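You operate a simulated robot arm through the tools that you are given. There is no shell and no other tool. Be economical: measure what you need, move in short steps, check, and stop when the job is done.

Carry out the task below with a simulated robot arm. There is one attempt and no reset: what you move stays moved.

TASK
Take the oat carton from the side bench and put it on top of the cold block there.
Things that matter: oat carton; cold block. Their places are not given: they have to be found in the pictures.

It is judged by the outcome, as a careful person would: the job done as asked, and still so three seconds after it is handed in. It fails if anything else is knocked over, pushed out of place, dropped, spilled or broken.

THE ROBOT
A 7-joint arm with a two-finger parallel gripper, fixed in place. Base frame: the origin is at the foot of the arm, x ahead of it, y to its left, z up; the work surface is at about z = 0. Lengths are in m, angles in degrees, forces in N, time in s.
With the tool pointing down near the work surface it reaches from about 0.24 to 0.62 m from the base axis. Its first joint turns from -66.0 to 66.0 degrees. Payload 2.6 kg.
Tool frame: the origin (TCP) lies between the finger pads and is the grasp point; the fingertips stand 0.03 m ahead of it; z points along the fingers, y is the line along which they close. The gripper opens to 0.094 m. The fingers are 0.028 m wide and 0.01 m thick; the gripper's body (0.05 by 0.096 m) begins 0.055 m behind the TCP.
Orientation is that of the tool frame in the base frame, as a unit quaternion [x, y, z, w]. With the fingers straight down and closing along the base's y, the tool's x points along the base's -x, its y along +y and its z along -z.

THE INTERFACE
- The arm moves only by the tool nudge_tool. Its argument "steps" is a list of rows, each a list of 3 entries, a list of its own where there are three numbers: the shift along the tool's x, y, z in units of 20 mm (1.0 is 20 mm), then the turn, a rotation vector about the tool's x, y, z in units of 4 degrees (1.0 is 4 degrees), then the finger opening in m, from 0 to 0.094. In form: [[[dx, dy, dz], [wx, wy, wz], grip], ...]. A call has 1 to 8 rows; each row shifts and turns the commanded pose from where the row before left it, along the tool's axes as they then stand. A call with a number of a shift or a turn outside -1 to 1 is refused whole. A row lasts 0.2 s, in which the tool goes at most 0.05 m and 8.6 degrees; a call with a longer step from one row to the next is refused whole, and so is a gripper value outside its range. A pose out of reach is approached as far as the arm can. The call stops where the force on the tool passes 40 N (or 10 N more than at its start, if that is more) or the arm is blocked; 0.2 s more then pass. The fingers move at their own pace (about 0.072 m/s each) and stop on an object; they squeeze with about 44 N. The grip force told is the motor's: it shows also when the fingers shut on nothing. Time passes only in rows, and 0.2 s behind the last, so rows that do not move let the fingers close. It gives the time, the measured TCP pose, the force on the tool (base axes), the opening and the grip force at its end, in the units of the frame above (readings bear some noise), and new pictures: "pictures" is both (left out), scene, wrist or none.
- Cameras (640 x 400 px; columns grow to the right, rows downward): "scene" is fixed at [0.0355, 0.4293, 0.5755]; the picture's right is [-0.79, -0.61, 0.00], its down [-0.33, 0.43, -0.84] and it looks along [0.51, -0.67, -0.54] (base axes); focal length 285 px, centre (320, 200). "wrist" rides on the gripper at [-0.037, 0, -0.058] in the tool frame; the picture's right is [0.00, -1.00, 0.00], its down [0.97, 0.00, -0.24] and it looks along [0.24, 0.00, 0.97] (tool axes); focal length 218 px, centre (320, 200).
- probe_pixels(camera, pixels): for up to 12 pixels [column, row] of the newest picture of that camera ("zoom" is the newest enlarged one), the place [x, y, z] in the base frame of the surface seen there, good to about 0.002 m, but the place of the scene camera against the robot may be out by one fixed shift of up to 0.012 m in any direction. No time passes.
- close_up(camera, box): a new picture of the part [left, top, right, bottom] of that camera's present view, enlarged. No time passes.
- close_job(): hands the job in; it is judged then, once.

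Work in short steps. Measure before you move; look again where a grasp or a placing could have gone wrong, and mend it. You have 60 turns and 120 pictures in all, the two below and enlarged ones among them. Open the gripper and draw the arm clear of the work before you hand the job in, unless the task says otherwise; then end with one line.

The tools are called after "Request:" by a JSON object that holds its "op" and its "data". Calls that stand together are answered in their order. nudge_tool: Moves the arm, as the interface text tells. Its arguments: {"type":"object","properties":{"steps":{"type":"array"},"pictures":{"type":"string","enum":["both","scene","wrist","none"]}},"required":["steps"]} The other tools are called the same way: probe_pixels (camera, pixels) gives the place of the surface under pixels of a picture; close_up (camera, box) takes an enlarged picture of a part of a camera's view; close_job () hands the job in.

At the start:

```text
clock: 0.0
eef_pos: [0.2942, 0.2069, 0.3697]
orientation: [0.0, 1.0, -0.001, 0.0]
force: [-0.3, -0.6, 0.0]
opening: 0.0941
grasp_force: 0.0
```

scene: 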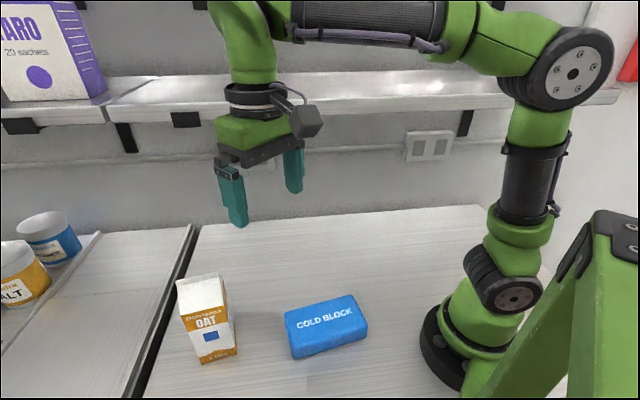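
wrist: 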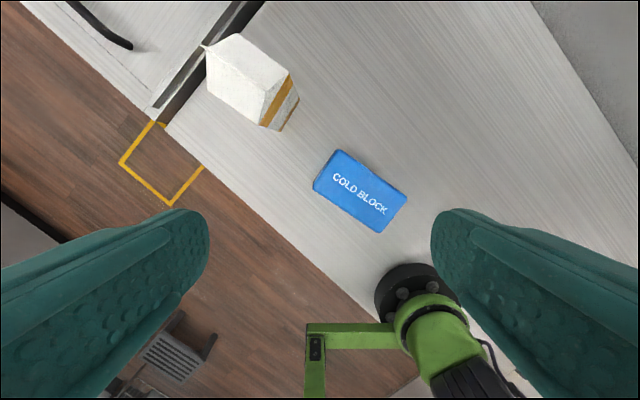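

The scene picture shows the oat carton near (207,320) and the cold block near (326,325). I'll probe both, in both pictures.

Request:
{"op": "probe_pixels", "data": {"camera": "scene", "pixels": [[178, 285], [220, 278], [184, 316], [226, 303], [202, 362], [236, 350], [205, 340], [290, 318], [350, 298], [366, 325], [296, 340], [326, 318]]}}

Request:
{"op": "probe_pixels", "data": {"camera": "wrist", "pixels": [[207, 50], [238, 36], [288, 75], [262, 122], [212, 88], [298, 98], [338, 152], [404, 197], [380, 230], [315, 188], [360, 190], [282, 128]]}}

Request:
{"op": "close_up", "data": {"camera": "scene", "box": [140, 250, 390, 400]}}

Request:
{"op": "close_up", "data": {"camera": "wrist", "box": [180, 10, 430, 250]}}

```text
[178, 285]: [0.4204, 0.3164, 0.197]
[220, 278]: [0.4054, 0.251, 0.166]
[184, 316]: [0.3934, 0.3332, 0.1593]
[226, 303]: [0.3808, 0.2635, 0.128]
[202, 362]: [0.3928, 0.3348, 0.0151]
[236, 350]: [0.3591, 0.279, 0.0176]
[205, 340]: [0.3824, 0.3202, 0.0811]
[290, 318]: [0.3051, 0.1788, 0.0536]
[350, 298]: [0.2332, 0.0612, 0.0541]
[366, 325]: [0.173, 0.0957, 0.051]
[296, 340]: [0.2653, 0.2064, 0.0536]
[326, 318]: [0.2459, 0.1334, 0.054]
```

```text
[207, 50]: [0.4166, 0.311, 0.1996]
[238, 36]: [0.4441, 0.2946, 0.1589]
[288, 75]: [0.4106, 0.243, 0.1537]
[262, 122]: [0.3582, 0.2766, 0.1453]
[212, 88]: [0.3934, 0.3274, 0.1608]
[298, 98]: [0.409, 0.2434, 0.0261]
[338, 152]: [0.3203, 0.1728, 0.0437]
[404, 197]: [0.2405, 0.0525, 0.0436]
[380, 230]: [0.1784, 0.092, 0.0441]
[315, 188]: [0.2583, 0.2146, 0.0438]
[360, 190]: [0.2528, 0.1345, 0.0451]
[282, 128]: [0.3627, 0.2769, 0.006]
```

```text
2.56 times, centred on (265, 325) of scene
```

zoom: 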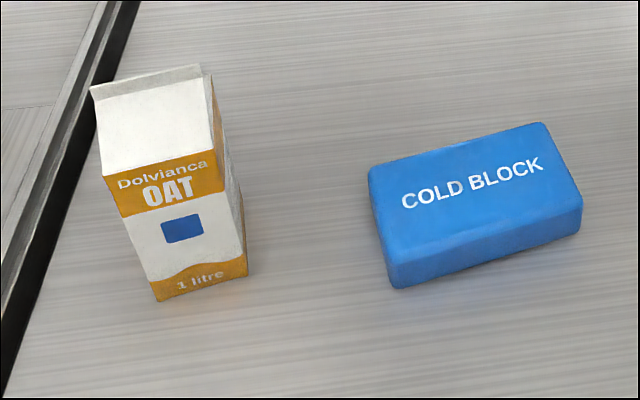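

```text
1.67 times, centred on (305, 130) of wrist
```

zoom: 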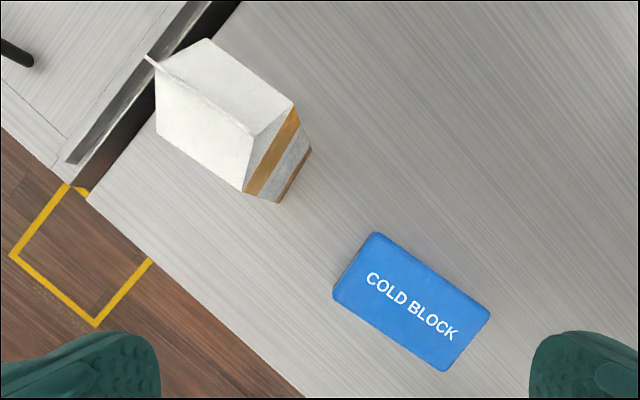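

Block top is z≈0.044, centre ≈(0.249,0.133). The carton is about 0.062 square, centre ≈(0.401,0.286), ridge about 0.2, and it's aligned with the block (turned about 34°). I move above the carton, then turn.

Request:
{"op": "nudge_tool", "data": {"steps": [[[-0.89, 0.654, 0.4], [0, 0, 0], 0.094], [[-0.89, 0.654, 0.4], [0, 0, 0], 0.094], [[-0.89, 0.654, 0.4], [0, 0, 0], 0.094], [[-0.89, 0.654, 0.4], [0, 0, 0], 0.094], [[-0.89, 0.654, 0.4], [0, 0, 0], 0.094], [[-0.89, 0.654, 0.4], [0, 0, 0], 0.094]], "pictures": "none"}}

Request:
{"op": "nudge_tool", "data": {"steps": [[[0, 0, 0], [0, 0, 1], 0.094], [[0, 0, 0], [0, 0, 1], 0.094], [[0, 0, 0], [0, 0, 1], 0.094], [[0, 0, 0], [0, 0, 1], 0.094], [[0, 0, 0], [0, 0, 1], 0.094], [[0, 0, 0], [0, 0, 1], 0.094], [[0, 0, 0], [0, 0, 1], 0.094], [[0, 0, 0], [0, 0, 1], 0.094]]}}

```text
clock: 1.4
eef_pos: [0.4015, 0.2881, 0.3222]
orientation: [0.0, 1.0, 0.0, -0.001]
force: [0.7, -0.4, 0.1]
opening: 0.094
grasp_force: 0.0
```

```text
clock: 3.2
eef_pos: [0.4021, 0.2844, 0.3227]
orientation: [0.277, 0.961, -0.001, 0.0]
force: [0.1, 0.0, 0.7]
opening: 0.0941
grasp_force: 0.0
```

scene: 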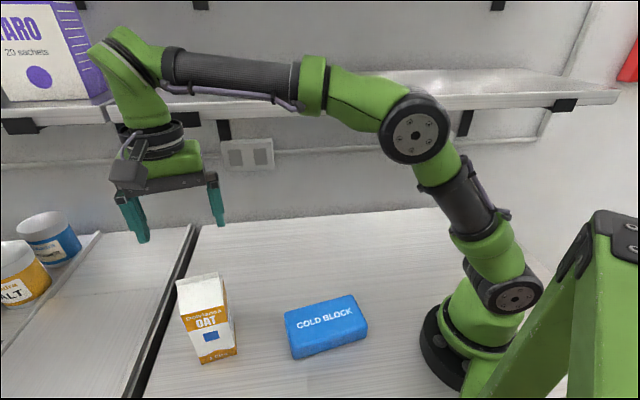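
wrist: 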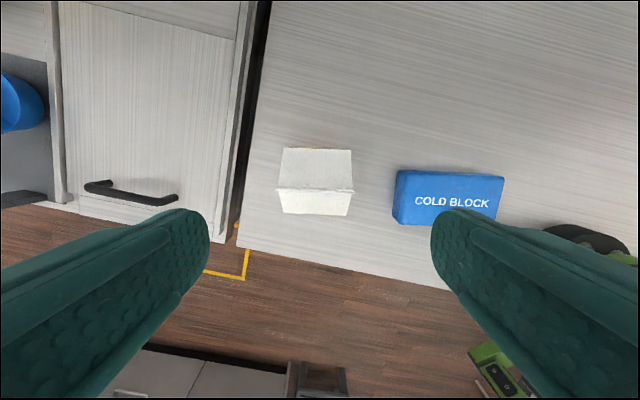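

The carton shows at (316,181) and looks nearly square to the tool; I measure its corners and ridge from here.

Request:
{"op": "probe_pixels", "data": {"camera": "wrist", "pixels": [[286, 150], [350, 152], [278, 188], [353, 191], [284, 210], [346, 213], [316, 189], [401, 174], [502, 180], [316, 170], [316, 202], [250, 100]]}}

Request:
{"op": "close_up", "data": {"camera": "wrist", "box": [260, 130, 380, 230]}}

```text
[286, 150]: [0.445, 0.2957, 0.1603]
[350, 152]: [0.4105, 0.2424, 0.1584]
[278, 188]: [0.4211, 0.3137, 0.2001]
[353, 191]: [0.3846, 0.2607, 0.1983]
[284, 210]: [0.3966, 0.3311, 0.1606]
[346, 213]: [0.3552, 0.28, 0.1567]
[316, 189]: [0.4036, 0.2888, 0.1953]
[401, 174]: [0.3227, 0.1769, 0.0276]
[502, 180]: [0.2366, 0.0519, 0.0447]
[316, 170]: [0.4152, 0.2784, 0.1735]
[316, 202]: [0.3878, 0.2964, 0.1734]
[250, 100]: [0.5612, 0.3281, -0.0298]
```

```text
4.00 times, centred on (320, 180) of wrist
```

zoom: 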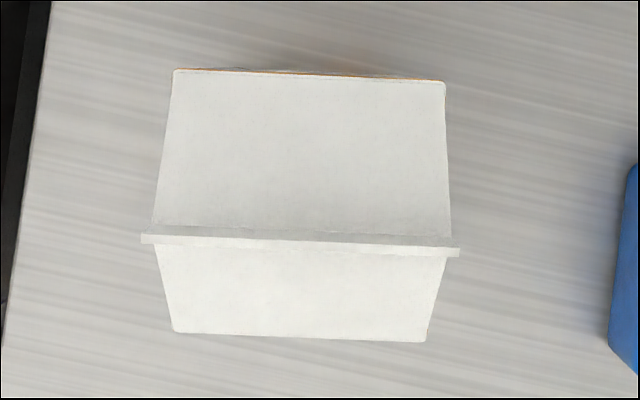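

Centre (0.402,0.287), ridge 0.200, shoulders about 0.158. I correct by +2.5° and 3 mm, then descend to just above the ridge.

Request:
{"op": "nudge_tool", "data": {"steps": [[[0, 0, 0], [0, 0, 0.6], 0.094], [[0.08, 0.12, 0.6], [0, 0, 0], 0.094], [[0, 0, 0.9], [0, 0, 0], 0.094], [[0, 0, 0.9], [0, 0, 0], 0.094], [[0, 0, 0.9], [0, 0, 0], 0.094], [[0, 0, 0.8], [0, 0, 0], 0.094], [[0, 0, 0], [0, 0, 0], 0.094]]}}

```text
clock: 4.8
eef_pos: [0.3991, 0.2887, 0.2406]
orientation: [0.296, 0.955, -0.001, 0.0]
force: [0.0, -0.3, -1.0]
opening: 0.0939
grasp_force: 0.0
```

scene: 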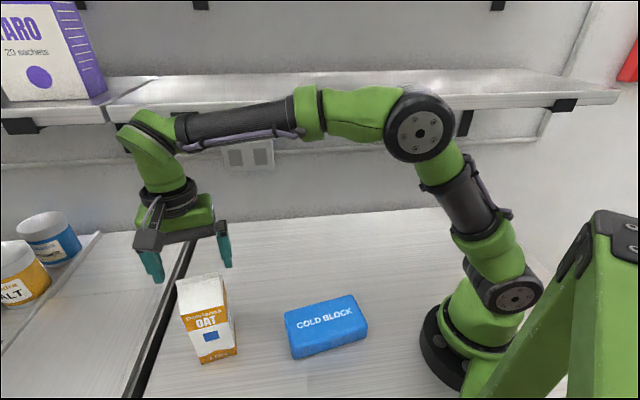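
wrist: 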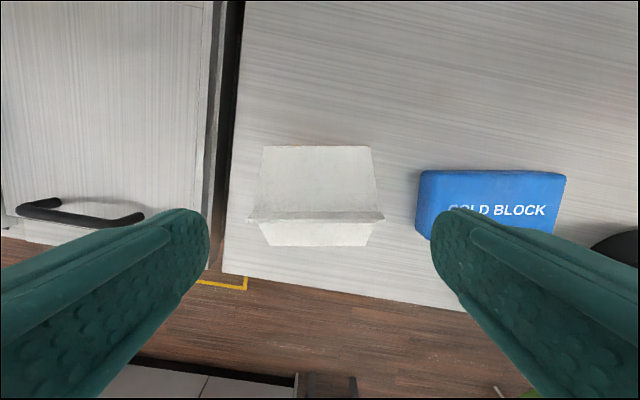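

Aligned to within 2 mm (ridge midpoint at column 315). I descend to TCP z≈0.151, with the fingers below the shoulders.

Request:
{"op": "nudge_tool", "data": {"steps": [[[-0.1, 0.07, 0.9], [0, 0, 0], 0.094], [[0, 0, 0.9], [0, 0, 0], 0.094], [[0, 0, 0.9], [0, 0, 0], 0.094], [[0, 0, 0.9], [0, 0, 0], 0.094], [[0, 0, 0.85], [0, 0, 0], 0.094], [[0, 0, 0], [0, 0, 0], 0.094]]}}

```text
clock: 6.2
eef_pos: [0.4063, 0.2877, 0.1519]
orientation: [0.296, 0.955, 0.0, 0.0]
force: [1.1, -0.6, 0.4]
opening: 0.0941
grasp_force: 0.1
```

scene: 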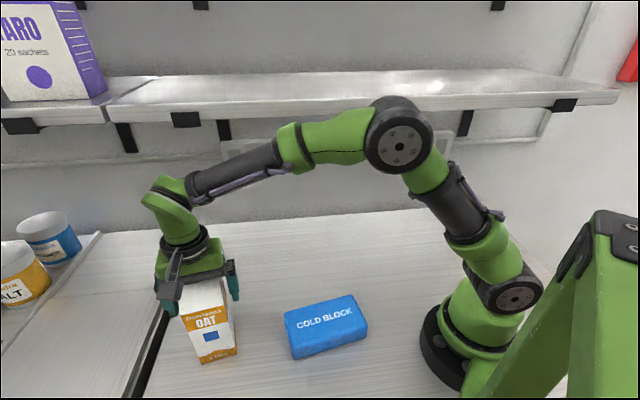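
wrist: 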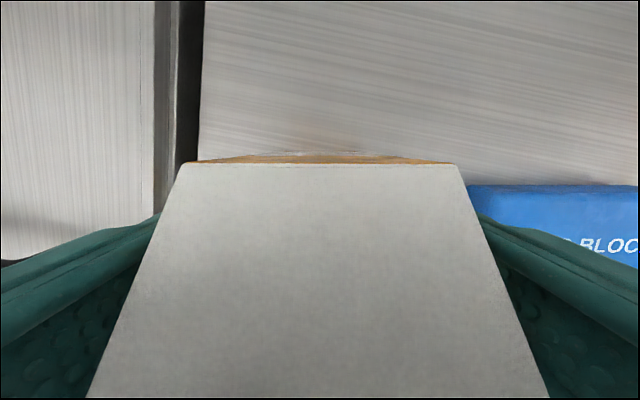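

Fingers straddle the carton symmetrically. I close the gripper.

Request:
{"op": "nudge_tool", "data": {"steps": [[[0, 0, 0], [0, 0, 0], 0.07], [[0, 0, 0], [0, 0, 0], 0.05], [[0, 0, 0], [0, 0, 0], 0.04], [[0, 0, 0], [0, 0, 0], 0.04]]}}

```text
clock: 7.2
eef_pos: [0.405, 0.2884, 0.1512]
orientation: [0.296, 0.955, 0.0, -0.001]
force: [1.8, 2.3, 0.4]
opening: 0.0742
grasp_force: 44.4
```

scene: 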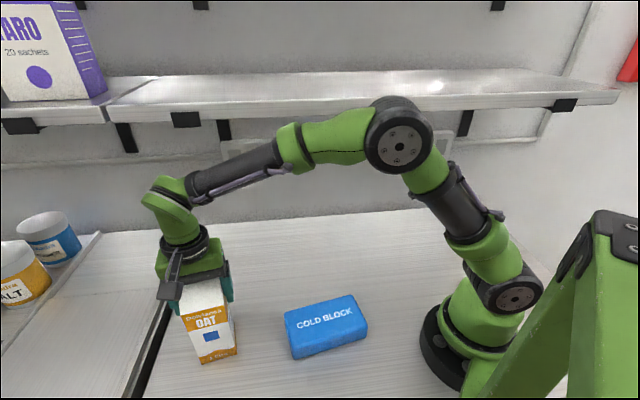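
wrist: 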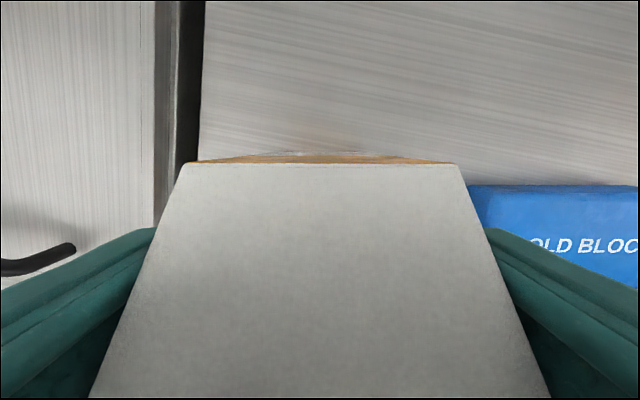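

The grip stopped at 0.074 m with 44 N, a little wider than measured. I look closely before lifting.

Request:
{"op": "close_up", "data": {"camera": "scene", "box": [140, 240, 260, 370]}}

Request:
{"op": "close_up", "data": {"camera": "wrist", "box": [60, 140, 580, 400]}}

```text
3.08 times, centred on (200, 305) of scene
```

zoom: 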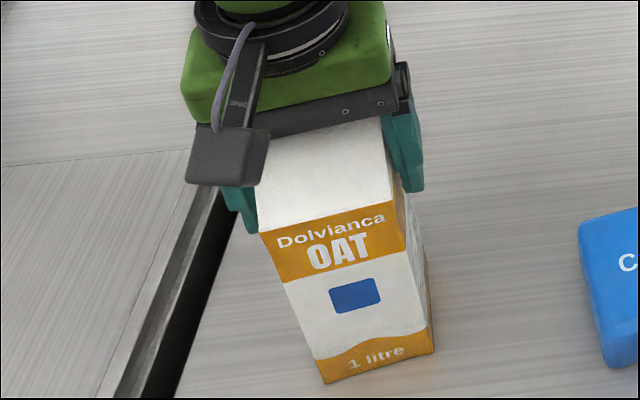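

```text
1.23 times, centred on (320, 270) of wrist
```

zoom: 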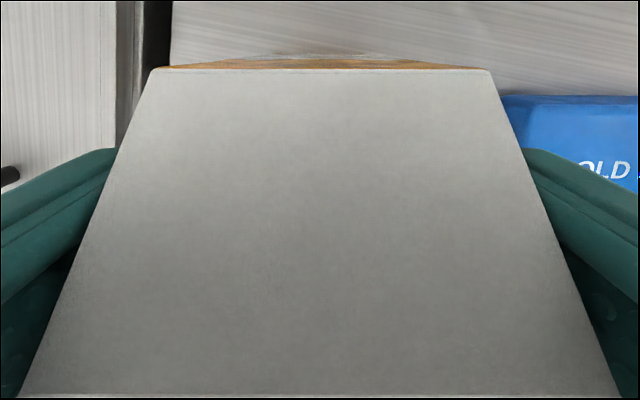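

Contact is symmetric, probably on the gable's fin. I test with a small slow lift.

Request:
{"op": "nudge_tool", "data": {"steps": [[[0, 0, -0.3], [0, 0, 0], 0.04], [[0, 0, -0.4], [0, 0, 0], 0.04], [[0, 0, -0.5], [0, 0, 0], 0.04], [[0, 0, 0], [0, 0, 0], 0.04], [[0, 0, 0], [0, 0, 0], 0.04]]}}

Request:
{"op": "close_up", "data": {"camera": "scene", "box": [140, 220, 260, 370]}}

```text
clock: 8.4
eef_pos: [0.4027, 0.2887, 0.1743]
orientation: [0.295, 0.956, 0.0, 0.0]
force: [0.3, 1.3, -10.3]
opening: 0.0744
grasp_force: 44.2
```

scene: 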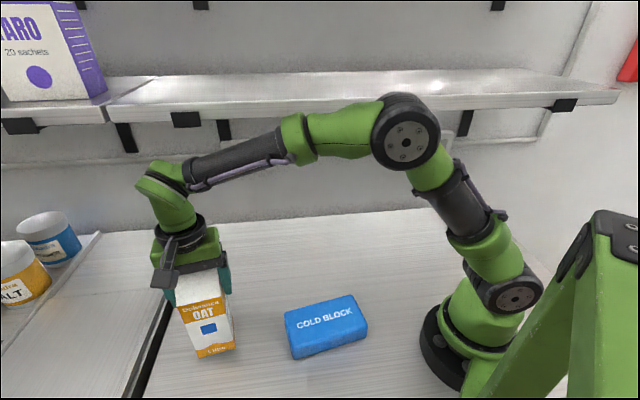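
wrist: 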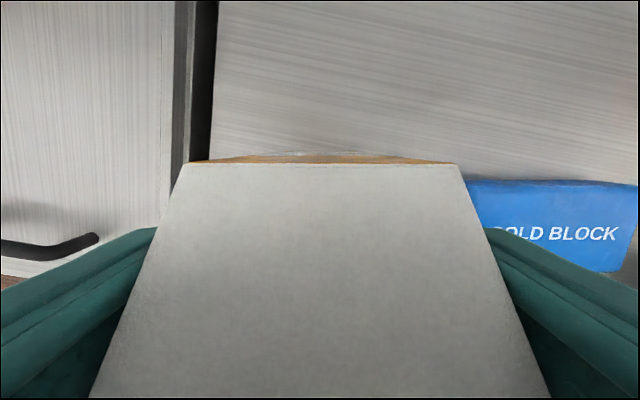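

```text
2.67 times, centred on (200, 295) of scene
```

zoom: 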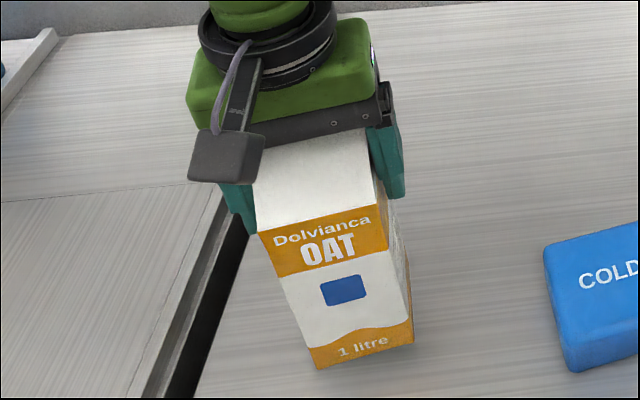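

Carton is held (about 10 N load, upright). I lift to about z 0.25 and then shift towards the block, 0.038 along tool x and −0.214 along tool y.

Request:
{"op": "nudge_tool", "data": {"steps": [[[0, 0, -0.7], [0, 0, 0], 0.04], [[0, 0, -0.8], [0, 0, 0], 0.04], [[0, 0, -0.8], [0, 0, 0], 0.04], [[0, 0, -0.8], [0, 0, 0], 0.04], [[0, 0, -0.7], [0, 0, 0], 0.04], [[0.1, -0.5, 0], [0, 0, 0], 0.04], [[0.16, -0.8, 0], [0, 0, 0], 0.04], [[0.16, -0.9, 0], [0, 0, 0], 0.04]], "pictures": "none"}}

Request:
{"op": "nudge_tool", "data": {"steps": [[[0.2, -0.9, 0], [0, 0, 0], 0.04], [[0.2, -0.9, 0], [0, 0, 0], 0.04], [[0.2, -0.9, 0], [0, 0, 0], 0.04], [[0.2, -0.9, 0], [0, 0, 0], 0.04], [[0.2, -0.9, 0], [0, 0, 0], 0.04], [[0.2, -0.9, 0], [0, 0, 0], 0.04], [[0, 0, 0], [0, 0, 0], 0.04]]}}

```text
clock: 10.2
eef_pos: [0.3717, 0.2583, 0.2517]
orientation: [0.296, 0.955, 0.0, 0.0]
force: [-1.1, -0.8, -9.8]
opening: 0.0744
grasp_force: 44.1
```

```text
clock: 11.8
eef_pos: [0.2915, 0.1802, 0.2522]
orientation: [0.296, 0.955, 0.0, -0.001]
force: [0.3, 0.5, -10.6]
opening: 0.0742
grasp_force: 44.0
```

scene: 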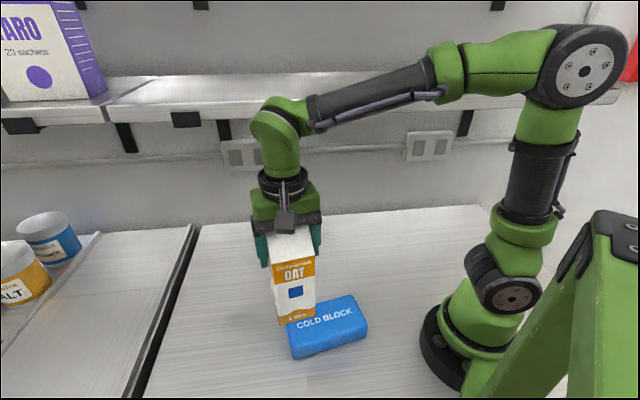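
wrist: 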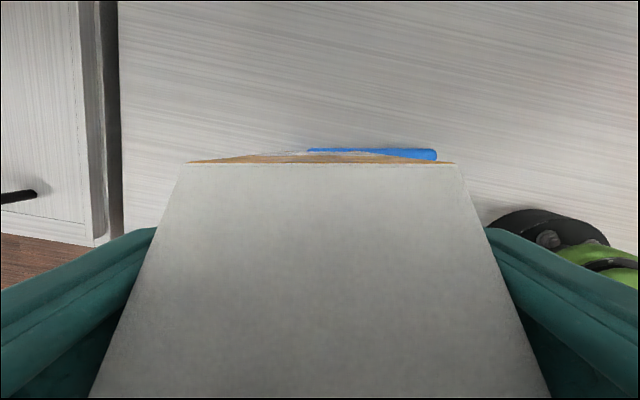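

About 0.06 m remains; I finish the shift over the block centre.

Request:
{"op": "nudge_tool", "data": {"steps": [[[0.1, -0.8, 0], [0, 0, 0], 0.04], [[0.1, -0.8, 0], [0, 0, 0], 0.04], [[0.1, -0.8, 0], [0, 0, 0], 0.04], [[0.01, -0.62, 0], [0, 0, 0], 0.04], [[0, 0, 0], [0, 0, 0], 0.04], [[0, 0, 0], [0, 0, 0], 0.04]]}}

Request:
{"op": "close_up", "data": {"camera": "scene", "box": [250, 220, 410, 370]}}

```text
clock: 13.2
eef_pos: [0.2511, 0.1365, 0.2519]
orientation: [0.296, 0.955, -0.001, 0.001]
force: [0.0, 0.2, -9.3]
opening: 0.0742
grasp_force: 44.2
```

scene: 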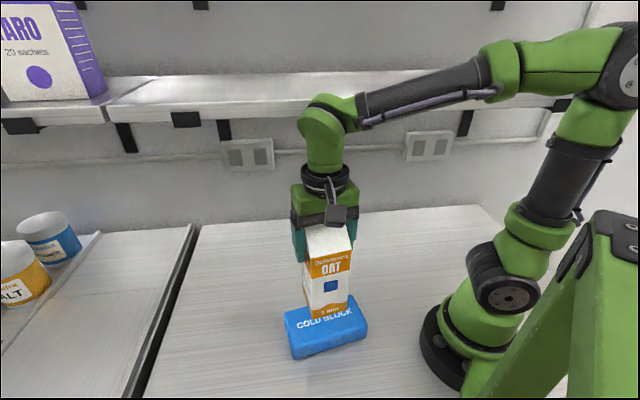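
wrist: 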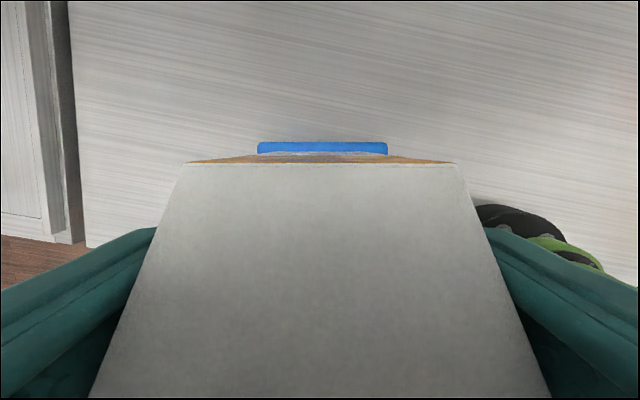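

```text
2.67 times, centred on (330, 295) of scene
```

zoom: 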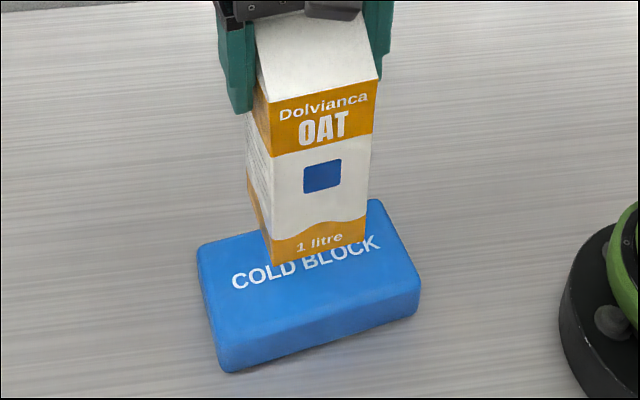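

The block is parallel and laterally centred (columns 257–388 in wrist). I check the across-direction by probing the carton's bottom front edge and the block's edges.

Request:
{"op": "probe_pixels", "data": {"camera": "zoom", "pixels": [[273, 262], [361, 242], [252, 190], [220, 335], [410, 282], [205, 245], [373, 203], [232, 236], [268, 200], [365, 200]]}}

Request:
{"op": "probe_pixels", "data": {"camera": "wrist", "pixels": [[262, 145], [383, 145], [320, 144], [320, 150], [320, 158], [320, 162]]}}

```text
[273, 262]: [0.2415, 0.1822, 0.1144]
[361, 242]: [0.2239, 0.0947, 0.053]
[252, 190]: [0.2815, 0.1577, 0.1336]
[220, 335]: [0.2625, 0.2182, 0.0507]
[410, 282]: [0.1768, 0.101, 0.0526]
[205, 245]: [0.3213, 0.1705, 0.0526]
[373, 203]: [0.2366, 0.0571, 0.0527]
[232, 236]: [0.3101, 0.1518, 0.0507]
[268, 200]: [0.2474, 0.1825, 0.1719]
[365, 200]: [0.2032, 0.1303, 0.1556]
```

```text
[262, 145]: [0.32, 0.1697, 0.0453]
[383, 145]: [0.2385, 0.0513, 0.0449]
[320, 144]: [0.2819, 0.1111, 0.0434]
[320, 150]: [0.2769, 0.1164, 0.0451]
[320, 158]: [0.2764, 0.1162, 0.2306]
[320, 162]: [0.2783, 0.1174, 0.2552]
```

Carton is centred on the block within 2 mm with margins on both sides. I lower to just above contact (about z 0.202).

Request:
{"op": "nudge_tool", "data": {"steps": [[[0, 0, 0.5], [0, 0, 0], 0.04], [[0, 0, 0.6], [0, 0, 0], 0.04], [[0, 0, 0.6], [0, 0, 0], 0.04], [[0, 0, 0.5], [0, 0, 0], 0.04], [[0, 0, 0.25], [0, 0, 0], 0.04], [[0, 0, 0], [0, 0, 0], 0.04]]}}

Request:
{"op": "close_up", "data": {"camera": "scene", "box": [250, 240, 410, 370]}}

```text
clock: 14.6
eef_pos: [0.2523, 0.1344, 0.2028]
orientation: [0.295, 0.955, 0.0, -0.001]
force: [-0.5, 1.1, -10.0]
opening: 0.0743
grasp_force: 44.3
```

scene: 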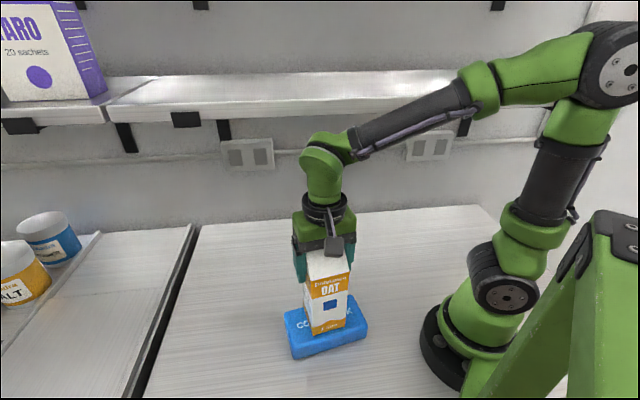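
wrist: 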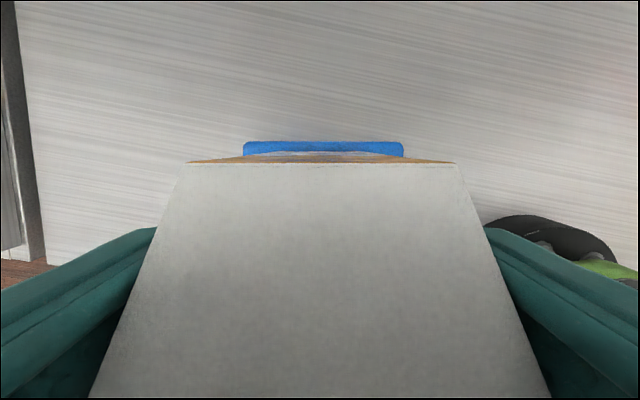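

```text
3.08 times, centred on (330, 305) of scene
```

zoom: 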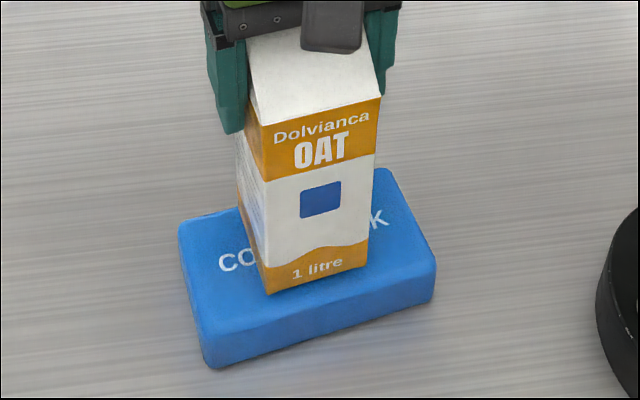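

Nearly down, no contact yet (force −10 N is the carton's weight). I ease down in about 1.5 mm steps, watching the force.

Request:
{"op": "nudge_tool", "data": {"steps": [[[0, 0, 0.08], [0, 0, 0], 0.04], [[0, 0, 0.08], [0, 0, 0], 0.04], [[0, 0, 0.08], [0, 0, 0], 0.04], [[0, 0, 0], [0, 0, 0], 0.04]], "pictures": "none"}}

```text
clock: 15.6
eef_pos: [0.2523, 0.1364, 0.1982]
orientation: [0.296, 0.955, 0.0, 0.0]
force: [-0.1, 0.4, -10.1]
opening: 0.0743
grasp_force: 44.5
```

Request:
{"op": "nudge_tool", "data": {"steps": [[[0, 0, 0.06], [0, 0, 0], 0.04], [[0, 0, 0.04], [0, 0, 0], 0.04], [[0, 0, 0], [0, 0, 0], 0.04]], "pictures": "none"}}

```text
clock: 16.4
eef_pos: [0.2521, 0.1352, 0.1967]
orientation: [0.296, 0.955, 0.001, 0.001]
force: [-7.6, -3.5, 17.7]
opening: 0.0742
grasp_force: 44.0
```

Contact made (force now +18 N). I back off slightly to take the pressing off.

Request:
{"op": "nudge_tool", "data": {"steps": [[[0, 0, -0.035], [0, 0, 0], 0.04], [[0, 0, 0], [0, 0, 0], 0.04]]}}

```text
clock: 17.0
eef_pos: [0.2518, 0.1345, 0.197]
orientation: [0.296, 0.955, 0.001, 0.0]
force: [-7.0, -0.6, 14.9]
opening: 0.0743
grasp_force: 44.2
```

scene: 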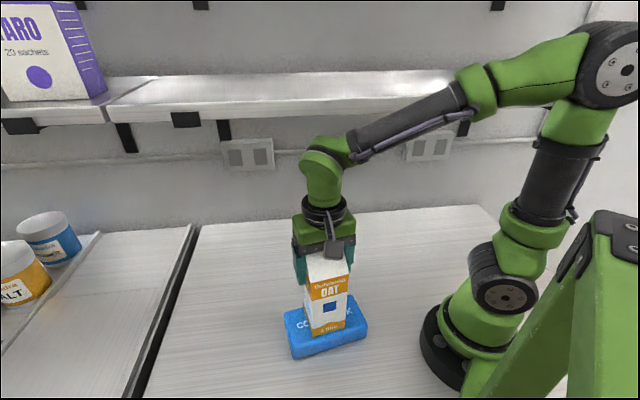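
wrist: 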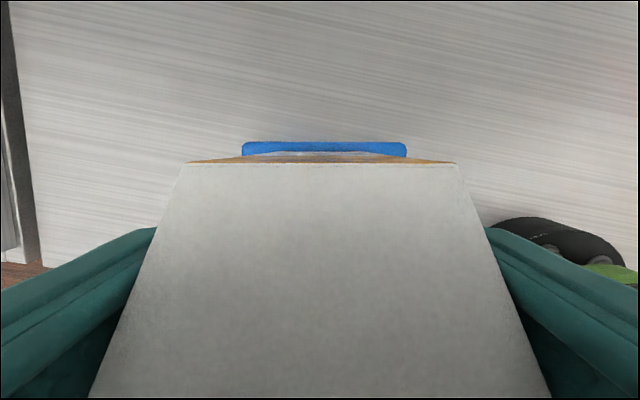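

Still pressing a little; another small back-off, then open gently.

Request:
{"op": "nudge_tool", "data": {"steps": [[[0, 0, -0.03], [0, 0, 0], 0.04], [[0, 0, 0], [0, 0, 0], 0.04]], "pictures": "none"}}

Request:
{"op": "nudge_tool", "data": {"steps": [[[0, 0, 0], [0, 0, 0], 0.078], [[0, 0, 0], [0, 0, 0], 0.085], [[0, 0, 0], [0, 0, 0], 0.094], [[0, 0, 0], [0, 0, 0], 0.094]]}}

```text
clock: 17.6
eef_pos: [0.2519, 0.1347, 0.1971]
orientation: [0.294, 0.956, -0.001, -0.001]
force: [-2.1, 1.4, 4.9]
opening: 0.0743
grasp_force: 44.3
```

```text
clock: 18.6
eef_pos: [0.2506, 0.1353, 0.1957]
orientation: [0.297, 0.955, 0.001, -0.001]
force: [-0.4, 0.6, 0.5]
opening: 0.0943
grasp_force: 0.2
```

scene: 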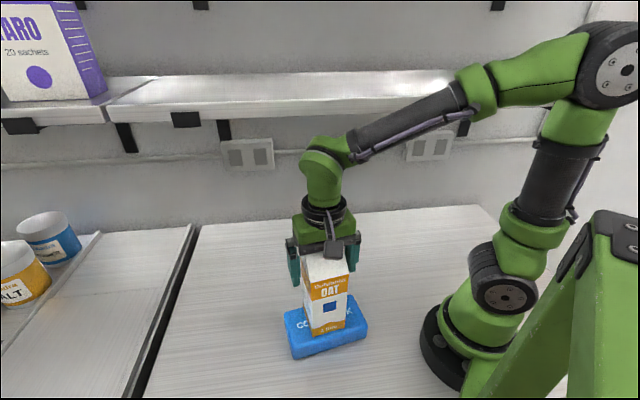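
wrist: 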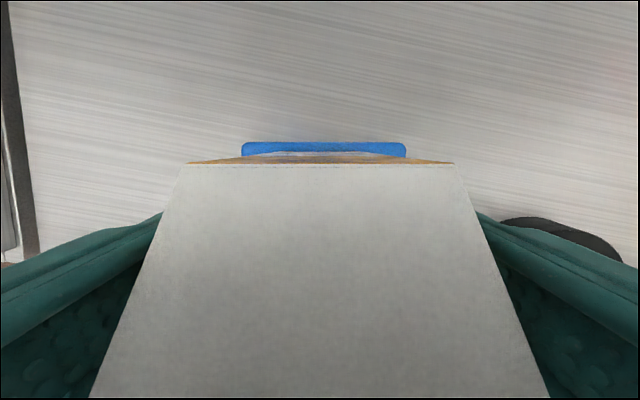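

The carton stands free on the block. I raise straight up to clear it.

Request:
{"op": "nudge_tool", "data": {"steps": [[[0, 0, -0.4], [0, 0, 0], 0.094], [[0, 0, -0.8], [0, 0, 0], 0.094], [[0, 0, -0.9], [0, 0, 0], 0.094], [[0, 0, -0.9], [0, 0, 0], 0.094], [[0, 0, -0.9], [0, 0, 0], 0.094], [[0, 0, -0.9], [0, 0, 0], 0.094], [[0, 0, -0.9], [0, 0, 0], 0.094], [[0, 0, -0.5], [0, 0, 0], 0.094]]}}

```text
clock: 20.4
eef_pos: [0.251, 0.1357, 0.3212]
orientation: [0.295, 0.955, 0.0, 0.0]
force: [-0.8, 0.7, -0.1]
opening: 0.0941
grasp_force: 0.0
```

scene: 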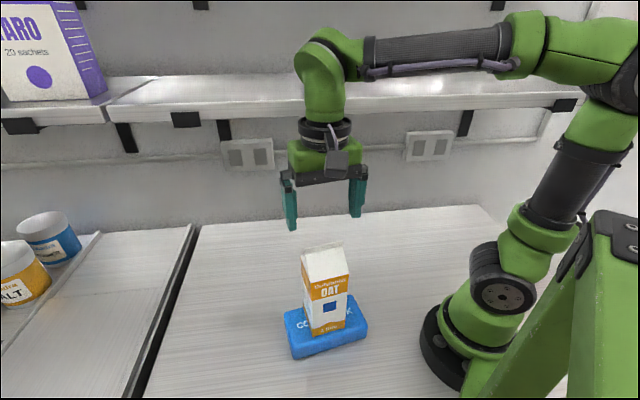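
wrist: 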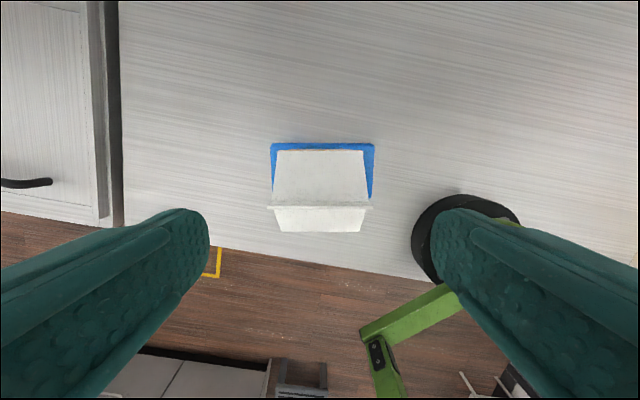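

The carton stands upright and centred on the block, the block hasn't moved, and the open gripper is well above it. I hand in.

Request:
{"op": "close_job", "data": {}}

```text
The job is handed in.
```

The oat carton is standing upright on top of the cold block, centred to within about 2 mm, and the arm is drawn clear with the gripper open.
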